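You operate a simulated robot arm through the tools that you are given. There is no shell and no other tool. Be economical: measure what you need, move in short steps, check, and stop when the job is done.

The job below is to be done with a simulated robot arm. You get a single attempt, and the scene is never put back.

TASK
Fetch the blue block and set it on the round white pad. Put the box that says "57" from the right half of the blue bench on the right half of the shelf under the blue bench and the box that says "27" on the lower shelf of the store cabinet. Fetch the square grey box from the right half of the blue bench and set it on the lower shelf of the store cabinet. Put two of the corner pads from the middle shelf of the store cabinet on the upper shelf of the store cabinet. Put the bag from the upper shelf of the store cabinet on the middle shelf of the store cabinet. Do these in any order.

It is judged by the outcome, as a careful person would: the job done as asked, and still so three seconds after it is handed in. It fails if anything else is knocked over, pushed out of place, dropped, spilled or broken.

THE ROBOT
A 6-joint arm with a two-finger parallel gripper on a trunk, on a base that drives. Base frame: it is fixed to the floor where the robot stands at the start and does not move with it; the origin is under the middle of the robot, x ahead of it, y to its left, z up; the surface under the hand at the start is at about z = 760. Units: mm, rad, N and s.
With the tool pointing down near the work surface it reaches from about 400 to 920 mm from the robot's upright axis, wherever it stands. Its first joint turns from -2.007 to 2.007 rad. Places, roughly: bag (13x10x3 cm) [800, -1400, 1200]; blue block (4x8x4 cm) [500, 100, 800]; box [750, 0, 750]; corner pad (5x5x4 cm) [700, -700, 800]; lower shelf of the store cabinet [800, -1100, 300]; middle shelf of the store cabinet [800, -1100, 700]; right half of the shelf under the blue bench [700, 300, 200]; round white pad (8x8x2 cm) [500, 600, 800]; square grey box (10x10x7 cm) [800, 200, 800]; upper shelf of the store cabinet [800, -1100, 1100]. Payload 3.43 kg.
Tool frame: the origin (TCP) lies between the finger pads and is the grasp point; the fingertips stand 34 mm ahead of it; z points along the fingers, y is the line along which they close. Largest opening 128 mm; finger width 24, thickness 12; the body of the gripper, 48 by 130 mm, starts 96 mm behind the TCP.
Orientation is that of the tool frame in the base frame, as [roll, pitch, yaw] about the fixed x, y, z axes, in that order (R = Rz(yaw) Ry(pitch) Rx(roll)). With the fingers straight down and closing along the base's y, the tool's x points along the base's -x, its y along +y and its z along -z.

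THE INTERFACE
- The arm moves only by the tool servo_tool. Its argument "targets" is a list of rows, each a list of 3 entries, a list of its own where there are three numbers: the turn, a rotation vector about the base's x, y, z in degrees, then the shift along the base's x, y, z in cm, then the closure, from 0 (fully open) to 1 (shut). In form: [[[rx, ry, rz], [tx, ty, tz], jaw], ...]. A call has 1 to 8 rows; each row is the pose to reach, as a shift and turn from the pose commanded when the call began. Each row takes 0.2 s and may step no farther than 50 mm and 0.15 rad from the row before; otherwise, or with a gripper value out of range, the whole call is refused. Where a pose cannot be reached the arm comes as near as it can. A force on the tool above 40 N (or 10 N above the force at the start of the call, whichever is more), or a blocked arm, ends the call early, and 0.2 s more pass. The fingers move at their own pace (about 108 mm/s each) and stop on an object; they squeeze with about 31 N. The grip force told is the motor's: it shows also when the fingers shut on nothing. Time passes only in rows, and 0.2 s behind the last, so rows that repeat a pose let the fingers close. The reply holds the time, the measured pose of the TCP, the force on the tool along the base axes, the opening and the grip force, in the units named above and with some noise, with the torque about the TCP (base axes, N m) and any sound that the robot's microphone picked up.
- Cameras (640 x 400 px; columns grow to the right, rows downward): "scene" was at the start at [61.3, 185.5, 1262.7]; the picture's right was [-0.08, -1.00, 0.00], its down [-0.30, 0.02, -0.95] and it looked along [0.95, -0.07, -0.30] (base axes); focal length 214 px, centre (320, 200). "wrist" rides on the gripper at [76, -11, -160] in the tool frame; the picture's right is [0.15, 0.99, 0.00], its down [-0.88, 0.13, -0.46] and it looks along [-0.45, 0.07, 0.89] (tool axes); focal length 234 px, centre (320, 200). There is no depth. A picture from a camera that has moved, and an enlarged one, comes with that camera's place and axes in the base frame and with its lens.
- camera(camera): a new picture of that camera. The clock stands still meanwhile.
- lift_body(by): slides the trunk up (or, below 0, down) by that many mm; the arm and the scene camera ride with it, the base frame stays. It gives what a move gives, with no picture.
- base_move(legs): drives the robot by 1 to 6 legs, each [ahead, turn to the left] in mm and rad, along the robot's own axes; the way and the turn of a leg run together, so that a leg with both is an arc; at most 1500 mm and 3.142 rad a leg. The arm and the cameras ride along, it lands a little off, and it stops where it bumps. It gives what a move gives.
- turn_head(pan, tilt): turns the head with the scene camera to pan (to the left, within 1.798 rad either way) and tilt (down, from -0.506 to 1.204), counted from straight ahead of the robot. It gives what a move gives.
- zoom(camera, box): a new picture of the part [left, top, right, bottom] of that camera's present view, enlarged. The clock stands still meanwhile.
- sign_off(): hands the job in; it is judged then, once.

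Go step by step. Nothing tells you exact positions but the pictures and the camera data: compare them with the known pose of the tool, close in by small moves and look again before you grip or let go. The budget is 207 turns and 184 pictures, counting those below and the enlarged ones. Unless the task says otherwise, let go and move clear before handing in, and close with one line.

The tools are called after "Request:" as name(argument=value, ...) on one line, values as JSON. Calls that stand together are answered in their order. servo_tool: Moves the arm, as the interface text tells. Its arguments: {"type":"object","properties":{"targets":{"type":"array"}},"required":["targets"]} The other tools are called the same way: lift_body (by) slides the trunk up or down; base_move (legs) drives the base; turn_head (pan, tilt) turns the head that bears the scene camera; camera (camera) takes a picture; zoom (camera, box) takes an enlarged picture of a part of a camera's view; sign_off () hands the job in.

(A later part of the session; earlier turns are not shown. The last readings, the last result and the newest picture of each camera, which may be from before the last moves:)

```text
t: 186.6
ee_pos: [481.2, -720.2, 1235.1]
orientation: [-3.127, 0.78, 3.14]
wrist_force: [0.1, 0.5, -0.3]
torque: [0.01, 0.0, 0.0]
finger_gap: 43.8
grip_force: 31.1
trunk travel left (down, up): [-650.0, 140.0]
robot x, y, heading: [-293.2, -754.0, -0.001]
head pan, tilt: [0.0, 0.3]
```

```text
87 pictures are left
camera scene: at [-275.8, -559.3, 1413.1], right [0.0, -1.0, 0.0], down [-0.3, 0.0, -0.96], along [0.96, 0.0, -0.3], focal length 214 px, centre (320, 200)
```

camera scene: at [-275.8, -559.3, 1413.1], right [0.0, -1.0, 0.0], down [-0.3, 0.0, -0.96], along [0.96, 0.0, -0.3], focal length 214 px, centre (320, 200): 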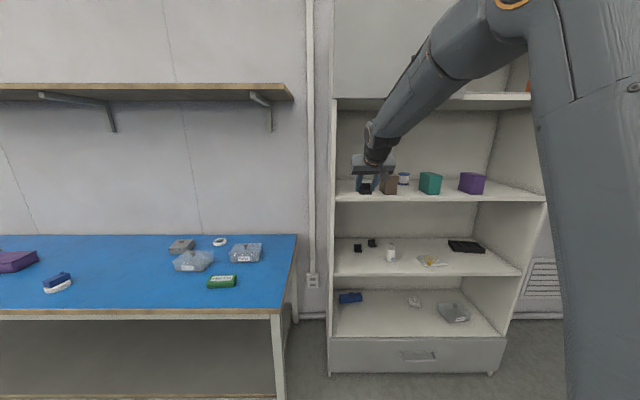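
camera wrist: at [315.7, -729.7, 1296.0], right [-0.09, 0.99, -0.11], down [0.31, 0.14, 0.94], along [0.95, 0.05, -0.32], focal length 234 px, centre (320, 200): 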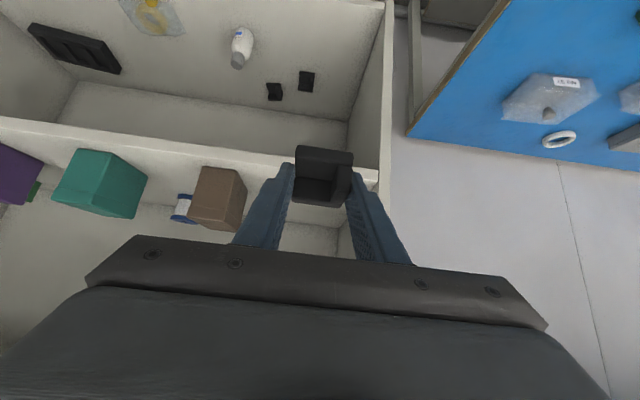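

The pad is held. The brown box's left side is at about y = -849, so the left part of the upper shelf is free. I'll drive in with the pad at y ≈ -721.

Request:
base_move(legs=[[305, 0]])

Request:
camera(camera="wrist")

Request:
zoom(camera="scene", box=[320, 100, 520, 240])

```text
t: 188.7
ee_pos: [786.6, -719.8, 1236.2]
orientation: [-3.128, 0.781, 3.139]
wrist_force: [-0.3, 0.2, 0.0]
torque: [-0.01, 0.01, 0.0]
finger_gap: 43.8
grip_force: 30.9
trunk travel left (down, up): [-650.0, 140.0]
robot x, y, heading: [13.7, -752.1, 0.001]
head pan, tilt: [0.0, 0.3]
```

```text
86 pictures are left
camera wrist: at [622.9, -728.9, 1296.3], right [-0.09, 0.99, -0.11], down [0.31, 0.14, 0.94], along [0.95, 0.05, -0.32], focal length 234 px, centre (320, 200)
```

wrist: 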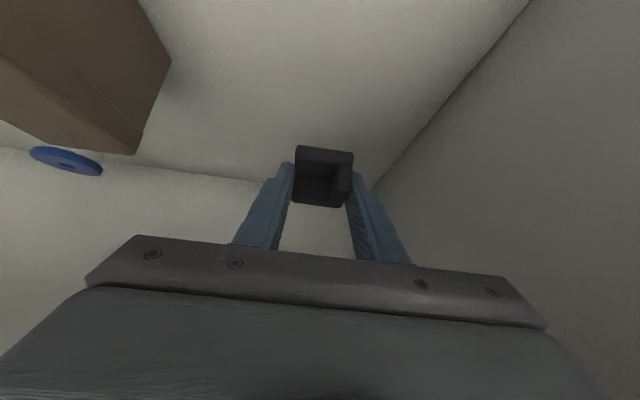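

```text
2.86 times, centred on (420, 170) of scene
camera zoom: at [31.4, -558.6, 1413.1], right [0.0, -1.0, 0.0], down [-0.3, 0.0, -0.96], along [0.96, 0.0, -0.3], focal length 613 px, centre (34, 286)
```

zoom: 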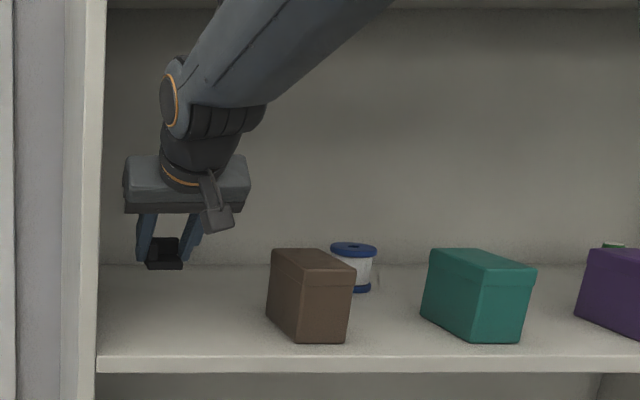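

Clear space. I'll lower the pad to the shelf in small steps.

Request:
servo_tool(targets=[[[0, 0, 0], [0, 0, -1], 1], [[0, 0, 0], [0, 0, -2.5], 1], [[0, 0, 0], [0, 0, -4], 1], [[0, 0, 0], [0, 0, -4.8], 1], [[0, 0, 0], [0, 0, -5.2], 1]])

Request:
servo_tool(targets=[[[0, 0, 0], [0, 0, -0.2], 1], [[0, 0, 0], [0, 0, -0.4], 1]])

```text
t: 189.9
ee_pos: [788.6, -719.4, 1184.0]
orientation: [-3.128, 0.782, 3.141]
wrist_force: [0.8, 0.7, -0.4]
torque: [0.0, 0.02, 0.01]
finger_gap: 43.8
grip_force: 31.3
trunk travel left (down, up): [-650.0, 140.0]
robot x, y, heading: [12.8, -754.7, 0.002]
head pan, tilt: [0.0, 0.3]
```

```text
t: 190.5
ee_pos: [788.1, -720.5, 1179.5]
orientation: [-3.127, 0.782, 3.14]
wrist_force: [0.5, -0.2, -0.3]
torque: [0.02, -0.01, 0.0]
finger_gap: 43.9
grip_force: 30.8
trunk travel left (down, up): [-650.0, 140.0]
robot x, y, heading: [10.9, -748.5, 0.001]
head pan, tilt: [0.0, 0.3]
```

Request:
servo_tool(targets=[[[0, 0, 0], [0, 0, -0.2], 1], [[0, 0, 0], [0, 0, -0.4], 1]])

Request:
servo_tool(targets=[[[0, 0, 0], [0, 0, -0.2], 1], [[0, 0, 0], [0, 0, -0.4], 1]])

Request:
zoom(camera="scene", box=[330, 140, 430, 220])

```text
t: 191.1
ee_pos: [788.3, -720.2, 1174.3]
orientation: [-3.127, 0.781, 3.139]
wrist_force: [-0.1, 0.2, 0.7]
torque: [-0.03, 0.0, 0.08]
finger_gap: 43.5
grip_force: 30.8
trunk travel left (down, up): [-650.0, 140.0]
robot x, y, heading: [12.5, -750.7, -0.001]
head pan, tilt: [0.0, 0.3]
```

```text
t: 191.7
ee_pos: [788.4, -720.3, 1174.0]
orientation: [-3.128, 0.788, 3.14]
wrist_force: [-0.6, 0.4, 16.1]
torque: [0.06, 0.2, -0.02]
finger_gap: 43.7
grip_force: 30.8
trunk travel left (down, up): [-650.0, 140.0]
robot x, y, heading: [12.6, -752.4, 0.002]
head pan, tilt: [0.0, 0.3]
```

```text
5.00 times, centred on (380, 180) of scene
camera zoom: at [30.6, -558.6, 1413.3], right [0.0, -1.0, 0.0], down [-0.3, 0.0, -0.96], along [0.96, 0.0, -0.3], focal length 1072 px, centre (20, 300)
```

zoom: 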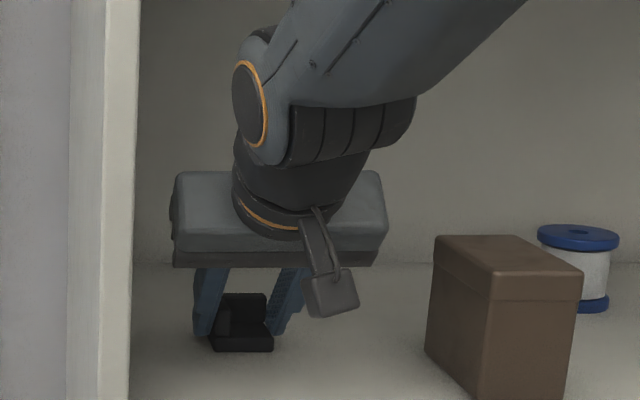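

Contact at 1174. I'll release and withdraw along the tool axis.

Request:
servo_tool(targets=[[[0, 0, 0], [0, 0, 0.2], 1], [[0, 0, 0], [0, 0, 0.2], 0.45], [[0, 0, 0], [0, 0, 0.2], 0.45], [[0, 0, 0], [-1, 0, 1.2], 0.45], [[0, 0, 0], [-3.5, 0, 3.7], 0.45], [[0, 0, 0], [-6, 0, 6.2], 0.45]])

Request:
camera(camera="wrist")

Request:
base_move(legs=[[-330, 0]])

Request:
lift_body(by=-400)

```text
t: 193.1
ee_pos: [726.8, -720.2, 1232.6]
orientation: [-3.129, 0.78, -3.142]
wrist_force: [0.5, 0.4, -0.5]
torque: [-0.01, 0.02, 0.02]
finger_gap: 70.2
grip_force: 0.0
trunk travel left (down, up): [-650.0, 140.0]
robot x, y, heading: [11.9, -752.4, -0.001]
head pan, tilt: [0.0, 0.3]
```

```text
83 pictures are left
camera wrist: at [563.0, -728.6, 1294.1], right [-0.09, 0.99, -0.11], down [0.31, 0.14, 0.94], along [0.95, 0.05, -0.32], focal length 234 px, centre (320, 200)
```

wrist: 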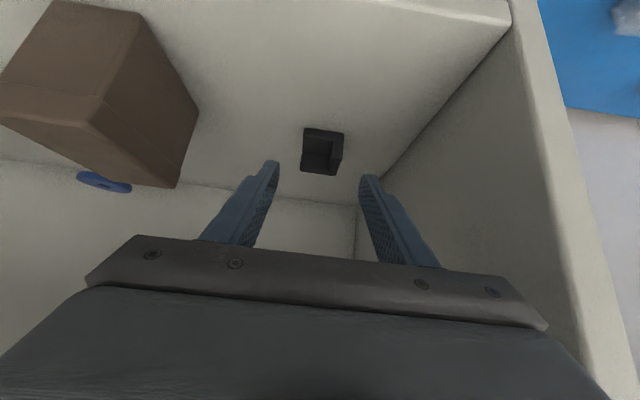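

```text
t: 195.3
ee_pos: [395.0, -719.8, 1233.3]
orientation: [-3.127, 0.781, -3.142]
wrist_force: [0.3, -0.9, -0.5]
torque: [0.0, 0.0, -0.03]
finger_gap: 70.1
grip_force: 0.1
trunk travel left (down, up): [-650.0, 140.0]
robot x, y, heading: [-320.4, -752.9, 0.004]
head pan, tilt: [0.0, 0.3]
```

```text
t: 199.1
ee_pos: [394.2, -718.8, 833.4]
orientation: [-3.128, 0.78, -3.14]
wrist_force: [0.7, 0.7, -0.2]
torque: [0.04, -0.02, 0.01]
finger_gap: 70.5
grip_force: 0.1
trunk travel left (down, up): [-250.0, 540.0]
robot x, y, heading: [-322.7, -755.7, 0.006]
head pan, tilt: [0.0, 0.3]
```

Pad 1 is on the upper shelf. Next is pad 2, near (863, -782): I'll raise, shift right and drive in to look.

Request:
servo_tool(targets=[[[0, 0, 0], [0, -3, 3], 0.4], [[0, 0, 0], [0, -6.3, 6.2], 0.4]])

Request:
base_move(legs=[[320, 0]])

Request:
camera(camera="wrist")

Request:
zoom(camera="wrist", box=[230, 90, 390, 190])

```text
t: 199.7
ee_pos: [395.1, -783.2, 896.3]
orientation: [-3.128, 0.781, 3.141]
wrist_force: [-0.5, 0.4, 0.1]
torque: [-0.03, -0.02, 0.03]
finger_gap: 76.8
grip_force: 0.1
trunk travel left (down, up): [-250.0, 540.0]
robot x, y, heading: [-318.2, -755.2, 0.002]
head pan, tilt: [0.0, 0.3]
```

```text
t: 201.9
ee_pos: [716.1, -779.2, 896.7]
orientation: [-3.128, 0.781, -3.137]
wrist_force: [0.3, 0.2, 0.3]
torque: [-0.02, 0.04, -0.02]
finger_gap: 76.8
grip_force: 0.1
trunk travel left (down, up): [-250.0, 540.0]
robot x, y, heading: [-3.3, -751.9, 0.008]
head pan, tilt: [0.0, 0.3]
```

```text
82 pictures are left
camera wrist: at [550.7, -788.8, 957.3], right [-0.1, 0.99, -0.11], down [0.31, 0.14, 0.94], along [0.95, 0.06, -0.32], focal length 234 px, centre (320, 200)
```

wrist: 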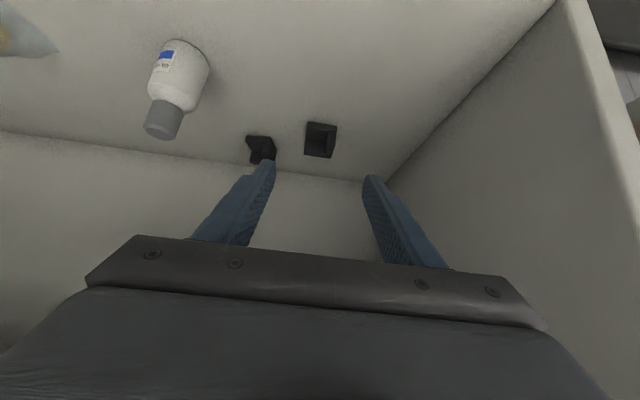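

```text
4.00 times, centred on (310, 140) of wrist
camera zoom: at [550.7, -788.8, 957.3], right [-0.1, 0.99, -0.11], down [0.31, 0.14, 0.94], along [0.95, 0.06, -0.32], focal length 937 px, centre (360, 440)
```

zoom: 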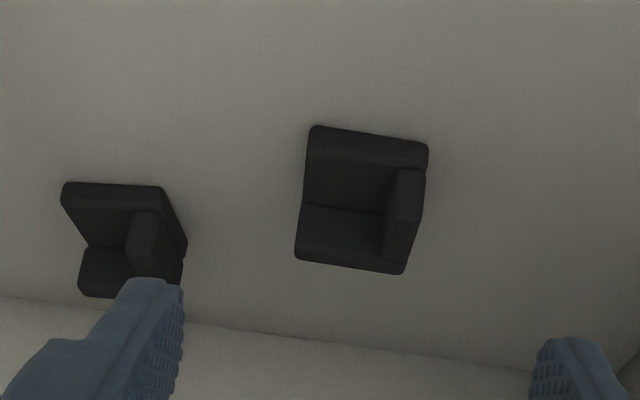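

Pad 2 is at (869, -779), straight ahead of the hand. I'll go in diagonally and grip.

Request:
servo_tool(targets=[[[0, 0, 0], [3.5, 0, -2.8], 0.4], [[0, 0, 0], [7, 0, -5.8], 0.42], [[0, 0, 0], [10.5, 0, -9], 0.42]])

Request:
camera(camera="wrist")

Request:
camera(camera="scene")

```text
t: 202.7
ee_pos: [822.6, -781.5, 806.4]
orientation: [-3.125, 0.782, -3.139]
wrist_force: [-0.5, -0.1, 0.8]
torque: [0.02, 0.04, 0.04]
finger_gap: 74.2
grip_force: 0.0
trunk travel left (down, up): [-250.0, 540.0]
robot x, y, heading: [-0.8, -751.1, 0.01]
head pan, tilt: [0.0, 0.3]
```

```text
80 pictures are left
camera wrist: at [656.0, -789.7, 867.5], right [-0.1, 0.99, -0.11], down [0.3, 0.14, 0.94], along [0.95, 0.06, -0.31], focal length 234 px, centre (320, 200)
```

wrist: 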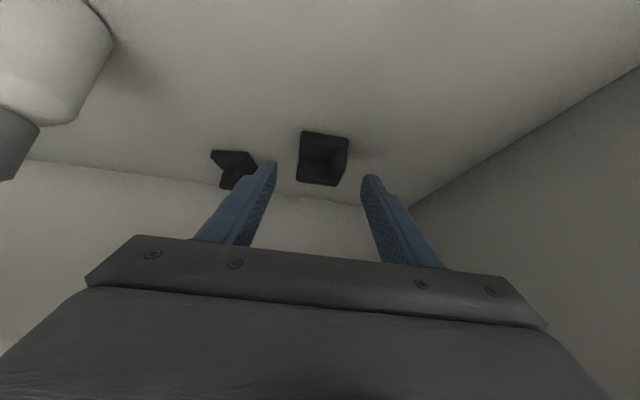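

```text
79 pictures are left
camera scene: at [129.0, -557.0, 1013.2], right [0.01, -1.0, 0.0], down [-0.3, 0.0, -0.96], along [0.96, 0.01, -0.3], focal length 214 px, centre (320, 200)
```

scene: 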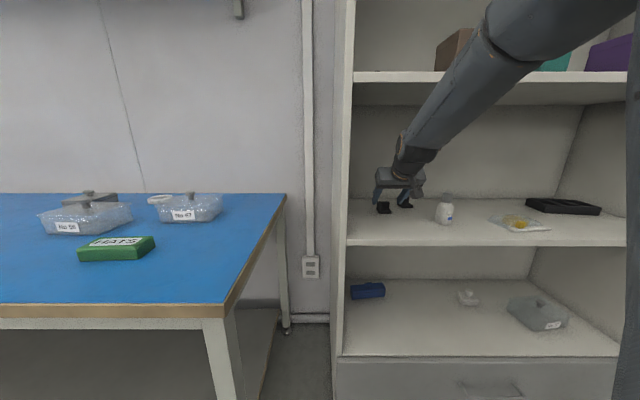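

Request:
servo_tool(targets=[[[0, 0, 0], [1.5, 0.1, -1.6], 0.42], [[0, 0, 0], [3, 0.1, -3.2], 0.42], [[0, 0, 0], [3, 0.1, -3.2], 1], [[0, 0, 0], [3, 0.1, -3.2], 1], [[0, 0, 0], [3, 0.1, -3.2], 1], [[0, 0, 0], [3, 0.1, -2.8], 1], [[0, 0, 0], [3, 0.1, -2], 1], [[0, 0, 0], [3, 0.1, -1], 1]])

Request:
camera(camera="wrist")

```text
t: 204.5
ee_pos: [851.1, -778.7, 795.3]
orientation: [-3.128, 0.781, -3.137]
wrist_force: [0.4, 0.1, -0.1]
torque: [0.01, -0.04, -0.01]
finger_gap: 43.6
grip_force: 31.2
trunk travel left (down, up): [-250.0, 540.0]
robot x, y, heading: [-1.0, -748.6, 0.008]
head pan, tilt: [0.0, 0.3]
```

```text
78 pictures are left
camera wrist: at [686.0, -788.0, 857.5], right [-0.1, 0.99, -0.11], down [0.31, 0.14, 0.94], along [0.95, 0.06, -0.32], focal length 234 px, centre (320, 200)
```

wrist: 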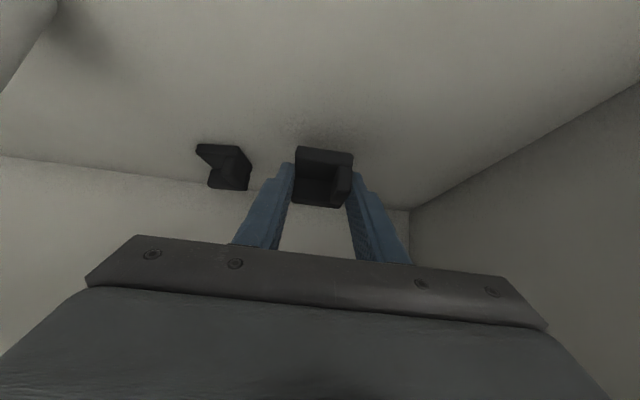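

Pad 2 is in hand. I'll lift a little more, back out, raise, and shift left.

Request:
servo_tool(targets=[[[0, 0, 0], [0, 0, 0.8], 1], [[0, 0, 0], [0, 0, 2], 1], [[0, 0, 0], [0, 0, 3.2], 1], [[0, 0, 0], [0, 0, 4], 1]])

Request:
base_move(legs=[[-430, 0]])

Request:
lift_body(by=400)

Request:
servo_tool(targets=[[[0, 0, 0], [0, 1, 0], 1], [[0, 0, 0], [0, 3, 0], 1], [[0, 0, 0], [0, 4.8, 0], 1], [[0, 0, 0], [0, 5.6, 0], 1]])

Request:
camera(camera="wrist")

```text
t: 205.5
ee_pos: [850.7, -778.9, 836.0]
orientation: [-3.128, 0.778, -3.141]
wrist_force: [-0.2, -0.2, -0.5]
torque: [0.03, 0.02, -0.01]
finger_gap: 43.9
grip_force: 31.3
trunk travel left (down, up): [-250.0, 540.0]
robot x, y, heading: [3.1, -750.6, 0.012]
head pan, tilt: [0.0, 0.3]
```

```text
t: 208.1
ee_pos: [420.6, -781.5, 835.6]
orientation: [-3.129, 0.78, -3.139]
wrist_force: [0.2, 0.3, -0.6]
torque: [0.02, 0.03, -0.03]
finger_gap: 43.5
grip_force: 30.9
trunk travel left (down, up): [-250.0, 540.0]
robot x, y, heading: [-431.9, -755.0, 0.011]
head pan, tilt: [0.0, 0.3]
```

```text
t: 211.9
ee_pos: [420.4, -779.5, 1235.8]
orientation: [-3.129, 0.78, -3.137]
wrist_force: [-0.1, -0.8, 0.1]
torque: [0.01, -0.01, -0.01]
finger_gap: 43.7
grip_force: 30.8
trunk travel left (down, up): [-650.0, 140.0]
robot x, y, heading: [-429.8, -755.6, 0.007]
head pan, tilt: [0.0, 0.3]
```

```text
t: 212.9
ee_pos: [420.9, -726.3, 1235.6]
orientation: [-3.125, 0.781, -3.137]
wrist_force: [0.0, -0.1, 0.5]
torque: [0.0, -0.03, -0.02]
finger_gap: 43.7
grip_force: 30.8
trunk travel left (down, up): [-650.0, 140.0]
robot x, y, heading: [-430.3, -753.6, 0.003]
head pan, tilt: [0.0, 0.3]
```

```text
77 pictures are left
camera wrist: at [256.1, -734.0, 1297.1], right [-0.1, 0.99, -0.11], down [0.31, 0.14, 0.94], along [0.95, 0.06, -0.32], focal length 234 px, centre (320, 200)
```

wrist: 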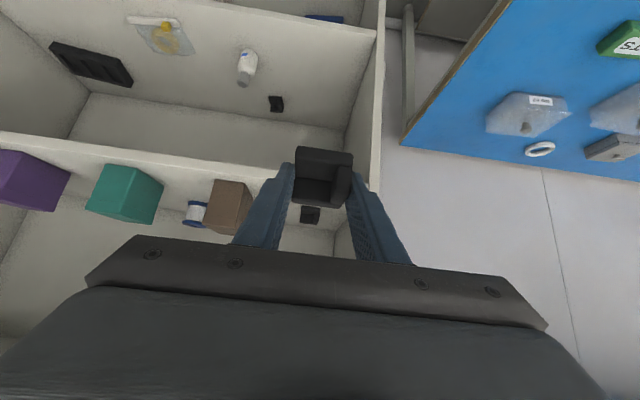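

Request:
base_move(legs=[[278, 0]])

Request:
servo_tool(targets=[[[0, 0, 0], [0, 0, -1], 1], [[0, 0, 0], [0, 0, -2.5], 1], [[0, 0, 0], [0, 0, -4], 1], [[0, 0, 0], [0, 0, -5], 1], [[0, 0, 0], [0, 0, -5.6], 1]])

Request:
camera(camera="wrist")

Request:
zoom(camera="scene", box=[320, 130, 440, 220])

```text
t: 214.9
ee_pos: [700.1, -724.0, 1236.7]
orientation: [-3.126, 0.779, -3.14]
wrist_force: [-1.2, -0.8, 0.0]
torque: [0.01, 0.0, -0.01]
finger_gap: 43.9
grip_force: 31.1
trunk travel left (down, up): [-650.0, 140.0]
robot x, y, heading: [-147.2, -751.7, 0.001]
head pan, tilt: [0.0, 0.3]
```

```text
t: 216.1
ee_pos: [700.4, -723.9, 1179.9]
orientation: [-3.129, 0.778, -3.136]
wrist_force: [0.0, 0.8, -1.1]
torque: [0.0, -0.01, 0.06]
finger_gap: 43.8
grip_force: 30.5
trunk travel left (down, up): [-650.0, 140.0]
robot x, y, heading: [-150.6, -753.4, 0.009]
head pan, tilt: [0.0, 0.3]
```

```text
76 pictures are left
camera wrist: at [536.0, -733.4, 1241.0], right [-0.1, 0.99, -0.11], down [0.31, 0.14, 0.94], along [0.95, 0.06, -0.32], focal length 234 px, centre (320, 200)
```

wrist: 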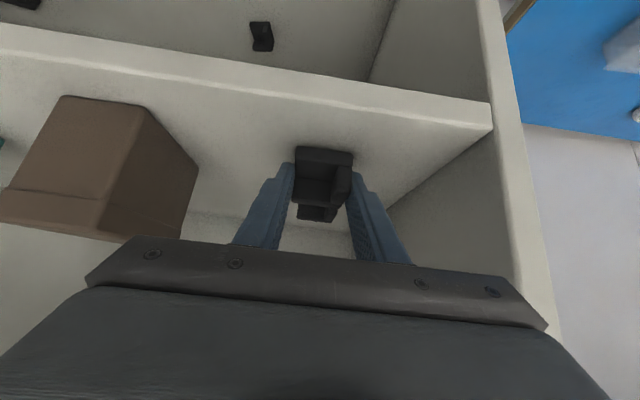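

```text
4.44 times, centred on (380, 175) of scene
camera zoom: at [-131.6, -559.0, 1413.1], right [0.01, -1.0, 0.0], down [-0.3, 0.0, -0.96], along [0.96, 0.01, -0.3], focal length 953 px, centre (53, 311)
```

zoom: 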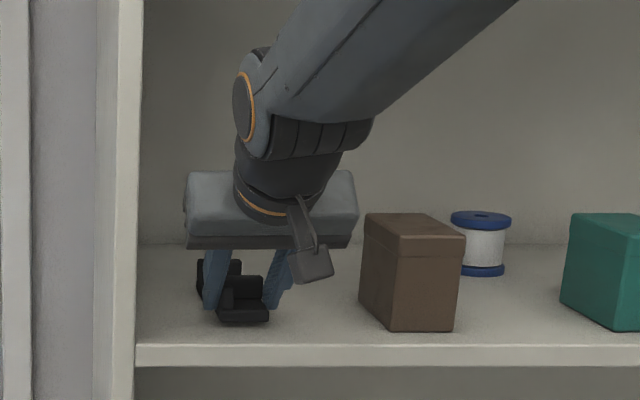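

Request:
servo_tool(targets=[[[0, 0, 0], [0, 0, -0.2], 1], [[0, 0, 0], [0, 0, -0.4], 1], [[0, 0, 0], [0, 0, -0.55], 1]])

Request:
servo_tool(targets=[[[0, 0, 0], [0, 0, -0.15], 1], [[0, 0, 0], [0, 0, -0.3], 1]])

```text
t: 216.9
ee_pos: [700.6, -724.9, 1174.4]
orientation: [-3.129, 0.782, -3.138]
wrist_force: [0.7, 0.8, -0.1]
torque: [-0.01, 0.0, 0.02]
finger_gap: 43.7
grip_force: 30.5
trunk travel left (down, up): [-650.0, 140.0]
robot x, y, heading: [-150.4, -748.0, 0.008]
head pan, tilt: [0.0, 0.3]
```

```text
t: 217.5
ee_pos: [701.7, -724.1, 1174.4]
orientation: [-3.126, 0.786, -3.14]
wrist_force: [0.1, -0.1, 10.1]
torque: [0.05, 0.07, 0.01]
finger_gap: 43.9
grip_force: 31.5
trunk travel left (down, up): [-650.0, 140.0]
robot x, y, heading: [-149.1, -751.2, 0.007]
head pan, tilt: [0.0, 0.3]
```

Contact. I'll release, withdraw and verify.

Request:
servo_tool(targets=[[[0, 0, 0], [0, 0, 0.15], 1], [[0, 0, 0], [0, 0, 0.15], 0.45], [[0, 0, 0], [0, 0, 0.15], 0.45], [[0, 0, 0], [-1, 0, 1.2], 0.45], [[0, 0, 0], [-3.5, 0, 3.7], 0.45], [[0, 0, 0], [-6, 0, 6.2], 0.45]])

Request:
base_move(legs=[[-300, 0]])

Request:
camera(camera="scene")

Request:
zoom(camera="scene", box=[320, 130, 560, 350])

```text
t: 218.9
ee_pos: [641.6, -725.2, 1231.1]
orientation: [-3.127, 0.78, -3.141]
wrist_force: [-0.1, 0.3, -0.3]
torque: [-0.04, -0.02, -0.02]
finger_gap: 70.4
grip_force: 0.1
trunk travel left (down, up): [-650.0, 140.0]
robot x, y, heading: [-144.7, -751.7, 0.008]
head pan, tilt: [0.0, 0.3]
```

```text
t: 220.9
ee_pos: [340.2, -725.9, 1232.2]
orientation: [-3.128, 0.782, -3.136]
wrist_force: [0.6, -0.6, -0.2]
torque: [-0.03, -0.01, 0.04]
finger_gap: 70.3
grip_force: 0.1
trunk travel left (down, up): [-650.0, 140.0]
robot x, y, heading: [-452.5, -755.9, 0.007]
head pan, tilt: [0.0, 0.3]
```

```text
74 pictures are left
camera scene: at [-433.0, -561.1, 1413.1], right [0.01, -1.0, 0.0], down [-0.3, 0.0, -0.96], along [0.96, 0.01, -0.3], focal length 214 px, centre (320, 200)
```

scene: 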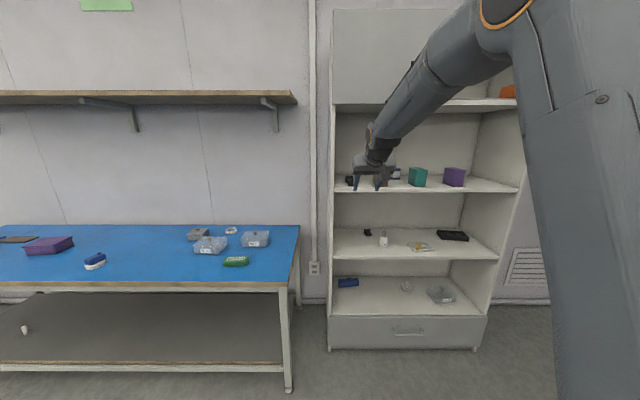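

```text
1.82 times, centred on (440, 240) of scene
camera zoom: at [-433.0, -561.1, 1413.1], right [0.01, -1.0, 0.0], down [-0.3, 0.0, -0.96], along [0.96, 0.01, -0.3], focal length 390 px, centre (102, 127)
```

zoom: 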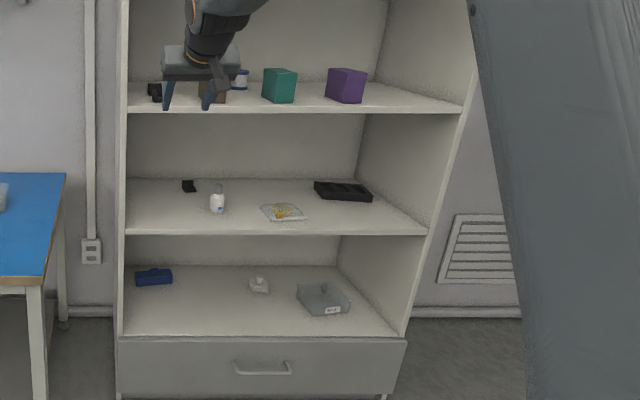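

The bag and both pads look right. Now I'll go back to the bench for box 57.

Request:
lift_body(by=-350)

Request:
servo_tool(targets=[[[0, 0, 0], [0, 0, 4.5], 0.5], [[0, 0, 0], [0, 0, 9], 0.5], [[0, 0, 0], [0, 0, 12], 0.5]])

Request:
base_move(legs=[[0, 1.563], [620, 0], [0, -1.571]])

Request:
turn_head(pan=0.0, tilt=0.5)

Request:
camera(camera="wrist")

Request:
camera(camera="scene")

```text
t: 224.4
ee_pos: [339.7, -725.8, 882.9]
orientation: [-3.128, 0.78, -3.138]
wrist_force: [-0.6, 1.0, 0.5]
torque: [0.0, -0.03, 0.0]
finger_gap: 70.4
grip_force: 0.1
trunk travel left (down, up): [-300.0, 490.0]
robot x, y, heading: [-451.2, -755.2, 0.012]
head pan, tilt: [0.0, 0.3]
```

```text
t: 225.2
ee_pos: [340.1, -724.8, 1003.7]
orientation: [-3.126, 0.78, -3.136]
wrist_force: [-0.2, 0.0, 0.1]
torque: [-0.05, -0.02, 0.04]
finger_gap: 63.9
grip_force: 0.0
trunk travel left (down, up): [-300.0, 490.0]
robot x, y, heading: [-449.4, -752.7, 0.007]
head pan, tilt: [0.0, 0.3]
```

```text
t: 236.2
ee_pos: [342.1, -118.9, 1002.7]
orientation: [-3.127, 0.781, 3.134]
wrist_force: [0.5, 0.5, 0.7]
torque: [0.0, 0.04, 0.02]
finger_gap: 64.1
grip_force: 0.0
trunk travel left (down, up): [-300.0, 490.0]
robot x, y, heading: [-446.3, -140.3, -0.009]
head pan, tilt: [0.0, 0.3]
```

```text
t: 237.0
ee_pos: [343.6, -118.8, 1003.2]
orientation: [-3.126, 0.779, 3.134]
wrist_force: [0.2, 0.5, 0.6]
torque: [0.03, -0.01, 0.0]
finger_gap: 64.3
grip_force: 0.1
trunk travel left (down, up): [-300.0, 490.0]
robot x, y, heading: [-445.4, -136.0, -0.004]
head pan, tilt: [0.0, 0.499]
```

```text
72 pictures are left
camera wrist: at [178.4, -126.7, 1064.2], right [-0.09, 0.99, -0.11], down [0.31, 0.13, 0.94], along [0.95, 0.05, -0.32], focal length 234 px, centre (320, 200)
```

wrist: 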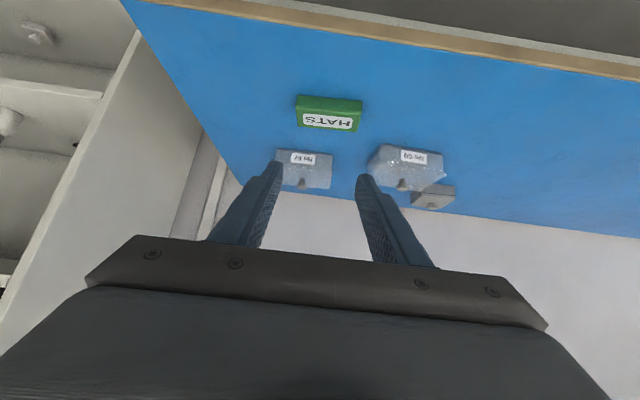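

```text
71 pictures are left
camera scene: at [-332.0, 54.5, 1044.8], right [0.0, -1.0, 0.0], down [-0.48, 0.0, -0.88], along [0.88, 0.0, -0.48], focal length 214 px, centre (320, 200)
```

scene: 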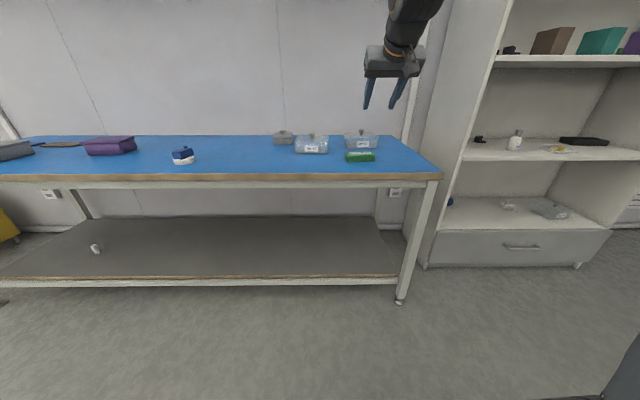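

Box 57's knob is near (745, -150). I'll pull the arm in a little and drive up to the bench.

Request:
servo_tool(targets=[[[0, 0, 0], [-4, -1.5, 0], 0.5], [[0, 0, 0], [-8, -3, 0], 0.5]])

Request:
base_move(legs=[[420, 0]])

Request:
camera(camera="wrist")

Request:
zoom(camera="scene", box=[320, 100, 520, 220])

```text
t: 237.6
ee_pos: [263.5, -148.3, 1001.9]
orientation: [-3.128, 0.778, 3.133]
wrist_force: [0.1, 0.1, 0.3]
torque: [0.0, 0.01, -0.04]
finger_gap: 64.0
grip_force: 0.0
trunk travel left (down, up): [-300.0, 490.0]
robot x, y, heading: [-445.4, -135.4, -0.007]
head pan, tilt: [0.0, 0.499]
```

```text
t: 240.1
ee_pos: [680.8, -154.7, 1003.1]
orientation: [-3.126, 0.78, 3.128]
wrist_force: [-0.3, 0.2, 0.0]
torque: [-0.01, 0.0, 0.01]
finger_gap: 63.9
grip_force: 0.1
trunk travel left (down, up): [-300.0, 490.0]
robot x, y, heading: [-28.9, -139.7, -0.005]
head pan, tilt: [0.0, 0.499]
```

```text
70 pictures are left
camera wrist: at [515.6, -161.4, 1063.9], right [-0.08, 0.99, -0.11], down [0.31, 0.13, 0.94], along [0.95, 0.04, -0.32], focal length 234 px, centre (320, 200)
```

wrist: 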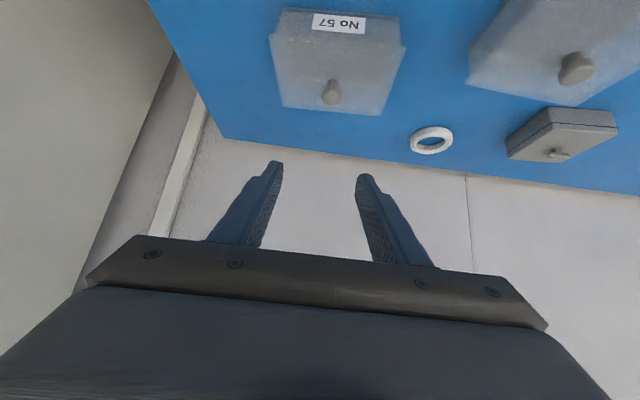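

```text
3.20 times, centred on (420, 160) of scene
camera zoom: at [86.6, 50.9, 1044.7], right [-0.01, -1.0, 0.0], down [-0.48, 0.0, -0.88], along [0.88, -0.01, -0.48], focal length 686 px, centre (0, 328)
```

zoom: 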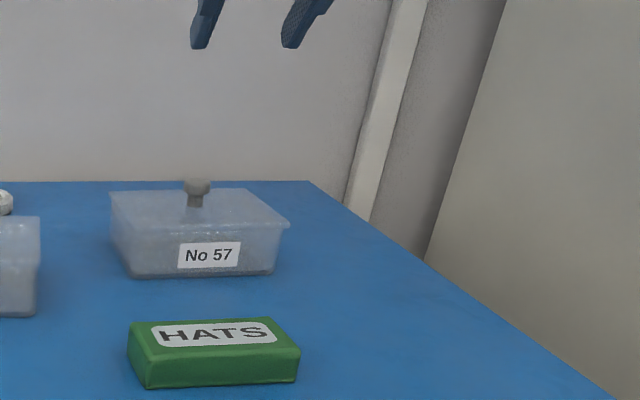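

Both cameras put the knob at (751, -152). I'll descend, then approach diagonally.

Request:
servo_tool(targets=[[[0, 0, 0], [0, 0.1, -4.5], 0.55], [[0, 0, 0], [0, 0.2, -9], 0.55], [[0, 0, 0], [2, 0.3, -11.3], 0.55], [[0, 0, 0], [3.9, 0.3, -13.2], 0.55]])

Request:
camera(camera="wrist")

Request:
zoom(camera="scene", box=[320, 100, 440, 190])

```text
t: 241.1
ee_pos: [718.9, -151.4, 870.8]
orientation: [-3.126, 0.78, 3.128]
wrist_force: [-0.1, 0.0, 0.0]
torque: [0.0, 0.0, -0.03]
finger_gap: 57.6
grip_force: 0.1
trunk travel left (down, up): [-300.0, 490.0]
robot x, y, heading: [-32.1, -142.4, -0.009]
head pan, tilt: [0.0, 0.499]
```

```text
68 pictures are left
camera wrist: at [553.9, -158.8, 931.7], right [-0.08, 0.99, -0.11], down [0.31, 0.13, 0.94], along [0.95, 0.04, -0.31], focal length 234 px, centre (320, 200)
```

wrist: 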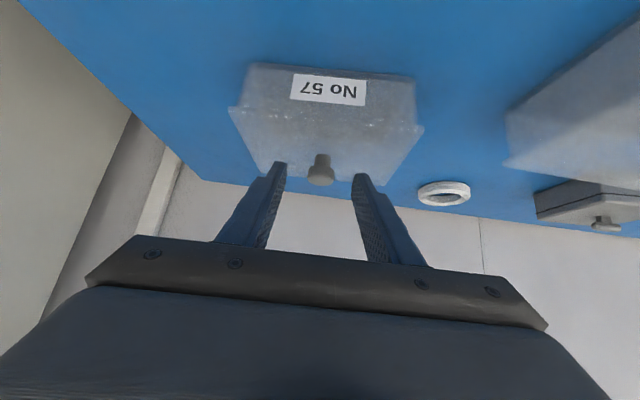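

```text
4.44 times, centred on (380, 145) of scene
camera zoom: at [86.4, 50.9, 1044.7], right [-0.01, -1.0, 0.0], down [-0.48, 0.0, -0.88], along [0.88, -0.01, -0.48], focal length 953 px, centre (53, 444)
```

zoom: 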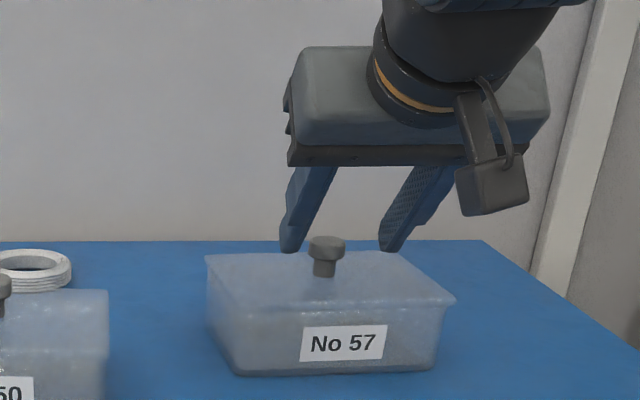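

Aligned just as it was for box 27. I'll go in, grip, and test-lift.

Request:
servo_tool(targets=[[[0, 0, 0], [0.8, 0, -0.8], 0.55], [[0, 0, 0], [1.5, 0, -1.5], 0.55], [[0, 0, 0], [1.5, 0, -1.5], 1], [[0, 0, 0], [1.5, 0, -1.5], 1], [[0, 0, 0], [1.5, 0, -1.5], 1], [[0, 0, 0], [1.5, 0, -1.1], 1], [[0, 0, 0], [1.5, 0, -0.6], 1], [[0, 0, 0], [1.5, 0, 0.2], 1]])

Request:
zoom(camera="scene", box=[320, 100, 440, 190])

```text
t: 242.9
ee_pos: [733.4, -151.4, 872.7]
orientation: [-3.128, 0.781, 3.127]
wrist_force: [-0.2, 0.6, -1.6]
torque: [0.03, 0.03, -0.05]
finger_gap: 24.4
grip_force: 30.2
trunk travel left (down, up): [-300.0, 490.0]
robot x, y, heading: [-28.2, -143.2, -0.01]
head pan, tilt: [0.0, 0.499]
```

```text
4.44 times, centred on (380, 145) of scene
camera zoom: at [86.7, 50.9, 1044.7], right [-0.01, -1.0, 0.0], down [-0.48, 0.0, -0.88], along [0.88, -0.01, -0.48], focal length 953 px, centre (53, 444)
```

zoom: 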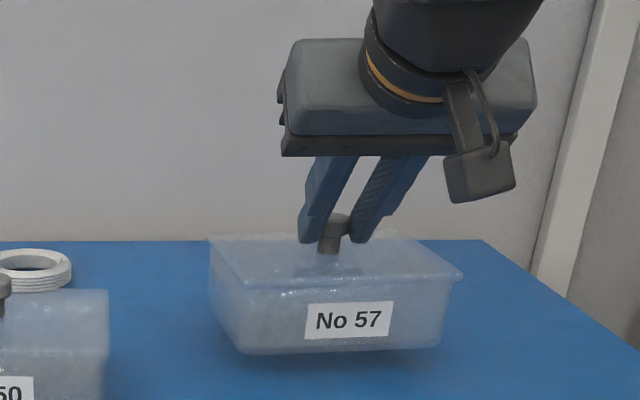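

Box 57 is up. I'll raise it clear, back away, and shift left to a spot in front of the under-bench shelf.

Request:
servo_tool(targets=[[[0, 0, 0], [0, 0, 0.8], 1], [[0, 0, 0], [0, 0, 2], 1], [[0, 0, 0], [0, 0, 4], 1], [[0, 0, 0], [0, 0, 6], 1], [[0, 0, 0], [0, 0, 8], 1], [[0, 0, 0], [0, 0, 9.2], 1], [[0, 0, 0], [0, 0, 9.8], 1]])

Request:
base_move(legs=[[-530, 0]])

Request:
base_move(legs=[[0, 1.571], [240, 0], [0, -1.565]])

Request:
lift_body(by=-300)

Request:
camera(camera="scene")

```text
t: 244.5
ee_pos: [734.1, -151.8, 970.7]
orientation: [-3.128, 0.781, 3.128]
wrist_force: [0.1, 0.4, -1.6]
torque: [-0.04, 0.01, 0.02]
finger_gap: 24.2
grip_force: 31.1
trunk travel left (down, up): [-300.0, 490.0]
robot x, y, heading: [-29.7, -140.8, -0.011]
head pan, tilt: [0.0, 0.499]
```

```text
t: 247.6
ee_pos: [205.8, -145.3, 970.7]
orientation: [-3.128, 0.782, 3.132]
wrist_force: [0.9, -0.1, -1.6]
torque: [-0.01, 0.02, 0.0]
finger_gap: 24.7
grip_force: 30.9
trunk travel left (down, up): [-300.0, 490.0]
robot x, y, heading: [-557.0, -134.2, -0.006]
head pan, tilt: [0.0, 0.499]
```

```text
t: 257.0
ee_pos: [206.6, 86.8, 970.9]
orientation: [-3.125, 0.779, 3.12]
wrist_force: [0.1, 0.1, -2.0]
torque: [0.02, 0.03, 0.01]
finger_gap: 24.4
grip_force: 30.9
trunk travel left (down, up): [-300.0, 490.0]
robot x, y, heading: [-553.6, 105.8, -0.015]
head pan, tilt: [0.0, 0.499]
```

```text
t: 260.0
ee_pos: [205.9, 86.2, 670.4]
orientation: [-3.127, 0.78, 3.12]
wrist_force: [-0.1, -0.3, -2.0]
torque: [-0.05, 0.02, 0.03]
finger_gap: 24.1
grip_force: 31.0
trunk travel left (down, up): [0.0, 790.0]
robot x, y, heading: [-555.7, 104.3, -0.017]
head pan, tilt: [0.0, 0.499]
```

```text
65 pictures are left
camera scene: at [-355.7, 292.4, 744.7], right [-0.02, -1.0, 0.0], down [-0.48, 0.01, -0.88], along [0.88, -0.01, -0.48], focal length 214 px, centre (320, 200)
```

scene: 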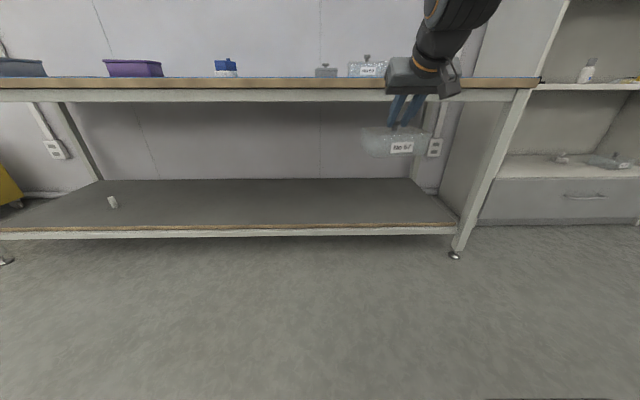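

The shelf is at about z = 170 with its front near x = 445, and the bench rail's underside is at about 695. I'll lower the box to entry height.

Request:
servo_tool(targets=[[[0, 0, 0], [0, 0, -1], 1], [[0, 0, 0], [0, 0, -3], 1], [[0, 0, 0], [0, 0, -6], 1], [[0, 0, 0], [0, 0, -9.5], 1], [[0, 0, 0], [0, 0, -13], 1], [[0, 0, 0], [0, 0, -16], 1], [[0, 0, 0], [0, 0, -18], 1], [[0, 0, 0], [0, 0, -19], 1]])

Request:
servo_tool(targets=[[[0, 0, 0], [0, 0, -1], 1], [[0, 0, 0], [0, 0, -3], 1], [[0, 0, 0], [0, 0, -6], 1], [[0, 0, 0], [0, 0, -9], 1], [[0, 0, 0], [0, 0, -12], 1], [[0, 0, 0], [0, 0, -14], 1], [[0, 0, 0], [0, 0, -15], 1]])

Request:
camera(camera="scene")

Request:
camera(camera="wrist")

```text
t: 261.8
ee_pos: [207.5, 85.4, 481.5]
orientation: [-3.127, 0.779, 3.119]
wrist_force: [0.8, 0.5, -1.3]
torque: [0.0, 0.01, 0.01]
finger_gap: 24.5
grip_force: 30.8
trunk travel left (down, up): [0.0, 790.0]
robot x, y, heading: [-557.8, 102.3, -0.018]
head pan, tilt: [0.0, 0.499]
```

```text
t: 263.4
ee_pos: [207.8, 84.9, 330.1]
orientation: [-3.126, 0.78, 3.12]
wrist_force: [0.0, -0.2, -0.5]
torque: [0.04, 0.01, -0.02]
finger_gap: 24.5
grip_force: 30.9
out of reach, approached as far as the arm can: row 2
trunk travel left (down, up): [0.0, 790.0]
robot x, y, heading: [-555.4, 101.4, -0.017]
head pan, tilt: [0.0, 0.499]
```

```text
64 pictures are left
camera scene: at [-355.7, 292.4, 744.7], right [-0.02, -1.0, 0.0], down [-0.48, 0.01, -0.88], along [0.88, -0.01, -0.48], focal length 214 px, centre (320, 200)
```

scene: 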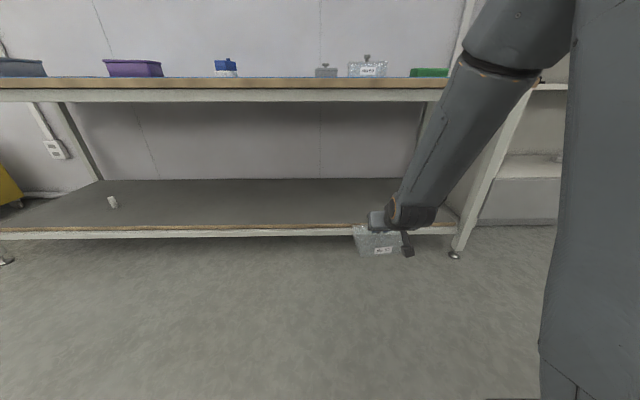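

```text
63 pictures are left
camera wrist: at [42.0, 81.3, 391.7], right [-0.07, 0.99, -0.11], down [0.31, 0.13, 0.94], along [0.95, 0.03, -0.32], focal length 234 px, centre (320, 200)
```

wrist: 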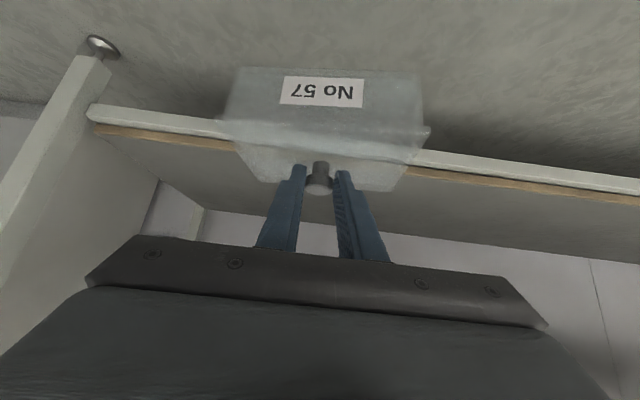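

Box bottom is at about 234, some 60 mm above the shelf. I'll drive in part way and check.

Request:
base_move(legs=[[210, 0]])

Request:
camera(camera="wrist")

Request:
turn_head(pan=-0.3, tilt=0.5)

Request:
camera(camera="scene")

```text
t: 265.1
ee_pos: [414.6, 85.4, 331.2]
orientation: [-3.127, 0.78, 3.122]
wrist_force: [0.6, -0.3, -0.8]
torque: [0.0, 0.03, 0.01]
finger_gap: 24.5
grip_force: 30.9
trunk travel left (down, up): [0.0, 790.0]
robot x, y, heading: [-346.2, 100.4, -0.012]
head pan, tilt: [0.0, 0.499]
```

```text
62 pictures are left
camera wrist: at [249.4, 79.2, 391.8], right [-0.08, 0.99, -0.11], down [0.31, 0.13, 0.94], along [0.95, 0.04, -0.32], focal length 234 px, centre (320, 200)
```

wrist: 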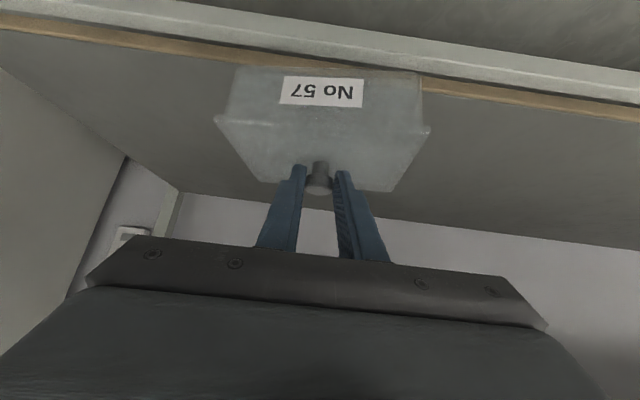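

```text
t: 265.9
ee_pos: [414.4, 85.3, 331.7]
orientation: [-3.128, 0.78, 3.122]
wrist_force: [0.2, -0.9, -1.0]
torque: [-0.02, 0.02, -0.03]
finger_gap: 24.4
grip_force: 31.1
trunk travel left (down, up): [0.0, 790.0]
robot x, y, heading: [-347.6, 101.0, -0.013]
head pan, tilt: [-0.3, 0.499]
```

```text
61 pictures are left
camera scene: at [-153.2, 262.8, 744.7], right [-0.31, -0.95, 0.0], down [-0.46, 0.15, -0.88], along [0.84, -0.27, -0.48], focal length 214 px, centre (320, 200)
```

scene: 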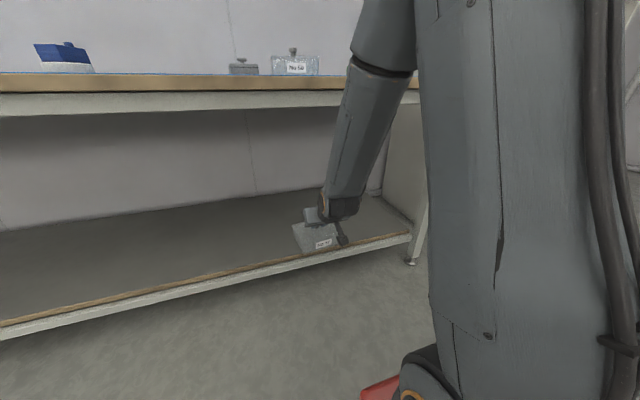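

The forearm stands almost vertical and could touch the bench edge further in. I'll back the base 100 mm and extend the arm by the same amount so the forearm leans back.

Request:
base_move(legs=[[-100, 0]])

Request:
servo_tool(targets=[[[0, 0, 0], [1, 0, 0], 1], [[0, 0, 0], [3, 0, 0], 1], [[0, 0, 0], [5.5, 0, 0], 1], [[0, 0, 0], [8, 0, 0], 1], [[0, 0, 0], [9.5, 0, 0], 1], [[0, 0, 0], [10, 0, 0], 1]])

Request:
camera(camera="scene")

```text
t: 267.0
ee_pos: [314.0, 85.8, 329.5]
orientation: [-3.127, 0.78, 3.123]
wrist_force: [-0.3, -0.2, -1.6]
torque: [-0.02, 0.02, 0.0]
finger_gap: 24.6
grip_force: 31.0
trunk travel left (down, up): [0.0, 790.0]
robot x, y, heading: [-450.0, 99.5, -0.013]
head pan, tilt: [-0.3, 0.499]
```

```text
t: 268.4
ee_pos: [413.4, 86.6, 330.5]
orientation: [-3.129, 0.78, 3.122]
wrist_force: [0.1, 0.1, -1.4]
torque: [-0.02, 0.03, -0.02]
finger_gap: 24.5
grip_force: 31.6
trunk travel left (down, up): [0.0, 790.0]
robot x, y, heading: [-449.7, 100.5, -0.016]
head pan, tilt: [-0.3, 0.499]
```

```text
60 pictures are left
camera scene: at [-253.3, 264.2, 744.7], right [-0.31, -0.95, 0.0], down [-0.46, 0.15, -0.88], along [0.83, -0.27, -0.48], focal length 214 px, centre (320, 200)
```

scene: 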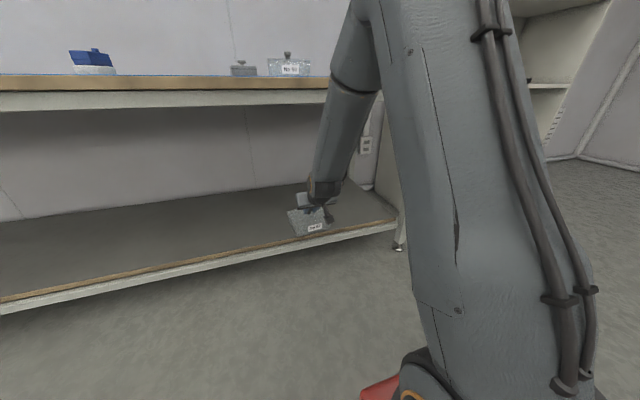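

Extending brought the elbow forward instead, which doesn't help. I'll go back to the previous arm reach and only enter far enough to seat the box fully on the shelf.

Request:
servo_tool(targets=[[[0, 0, 0], [-1, 0, 0], 1], [[0, 0, 0], [-3, 0, 0], 1], [[0, 0, 0], [-6, 0, 0], 1], [[0, 0, 0], [-9, 0, 0], 1], [[0, 0, 0], [-12, 0, 0], 1], [[0, 0, 0], [-13.5, 0, 0], 1], [[0, 0, 0], [-14, 0, 0], 1]])

Request:
base_move(legs=[[140, 0]])

Request:
turn_head(pan=0.2, tilt=0.3)

Request:
camera(camera="scene")

```text
t: 270.0
ee_pos: [274.2, 85.5, 328.7]
orientation: [-3.128, 0.779, 3.123]
wrist_force: [-0.3, 0.2, -1.1]
torque: [0.0, 0.02, 0.01]
finger_gap: 24.3
grip_force: 31.2
trunk travel left (down, up): [0.0, 790.0]
robot x, y, heading: [-448.9, 102.8, -0.012]
head pan, tilt: [-0.3, 0.499]
```

```text
t: 271.3
ee_pos: [412.7, 84.7, 330.8]
orientation: [-3.127, 0.78, 3.122]
wrist_force: [-1.0, 0.3, -1.5]
torque: [-0.01, 0.03, -0.02]
finger_gap: 24.4
grip_force: 31.0
trunk travel left (down, up): [0.0, 790.0]
robot x, y, heading: [-308.1, 98.8, -0.015]
head pan, tilt: [-0.3, 0.499]
```

```text
t: 272.3
ee_pos: [414.0, 84.5, 329.0]
orientation: [-3.128, 0.78, 3.123]
wrist_force: [0.5, 0.7, -1.9]
torque: [-0.02, 0.05, -0.03]
finger_gap: 24.4
grip_force: 30.8
trunk travel left (down, up): [0.0, 790.0]
robot x, y, heading: [-308.4, 100.1, -0.015]
head pan, tilt: [0.201, 0.3]
```

```text
59 pictures are left
camera scene: at [-107.4, 307.5, 763.0], right [0.18, -0.98, 0.0], down [-0.29, -0.05, -0.96], along [0.94, 0.18, -0.3], focal length 214 px, centre (320, 200)
```

scene: 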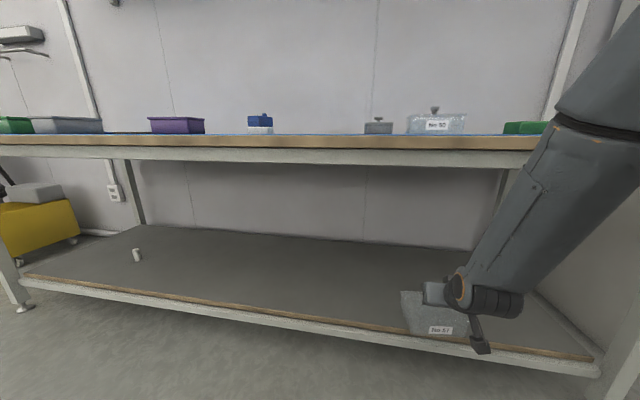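

From this side view, the forearm front at bench height is at about x = 250, leaving ample margin. I'll drive 105 mm more.

Request:
base_move(legs=[[105, 0]])

Request:
camera(camera="scene")

Request:
camera(camera="wrist")

```text
t: 273.4
ee_pos: [520.3, 82.5, 329.2]
orientation: [-3.129, 0.78, 3.123]
wrist_force: [0.0, 0.7, -1.3]
torque: [-0.02, 0.02, 0.03]
finger_gap: 24.5
grip_force: 31.6
trunk travel left (down, up): [0.0, 790.0]
robot x, y, heading: [-202.6, 100.5, -0.01]
head pan, tilt: [0.201, 0.3]
```

```text
58 pictures are left
camera scene: at [-2.5, 306.1, 763.1], right [0.19, -0.98, 0.0], down [-0.29, -0.05, -0.96], along [0.94, 0.18, -0.3], focal length 214 px, centre (320, 200)
```

scene: 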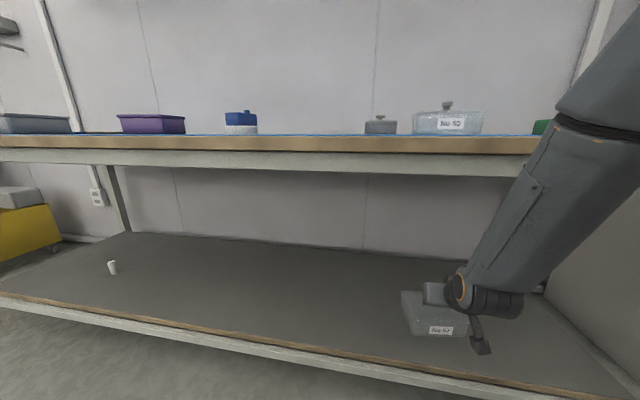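

```text
57 pictures are left
camera wrist: at [354.6, 76.9, 391.5], right [-0.08, 0.99, -0.11], down [0.31, 0.13, 0.94], along [0.95, 0.04, -0.32], focal length 234 px, centre (320, 200)
```

wrist: 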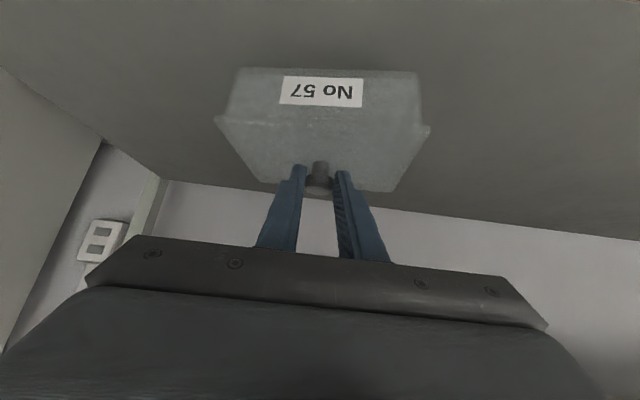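

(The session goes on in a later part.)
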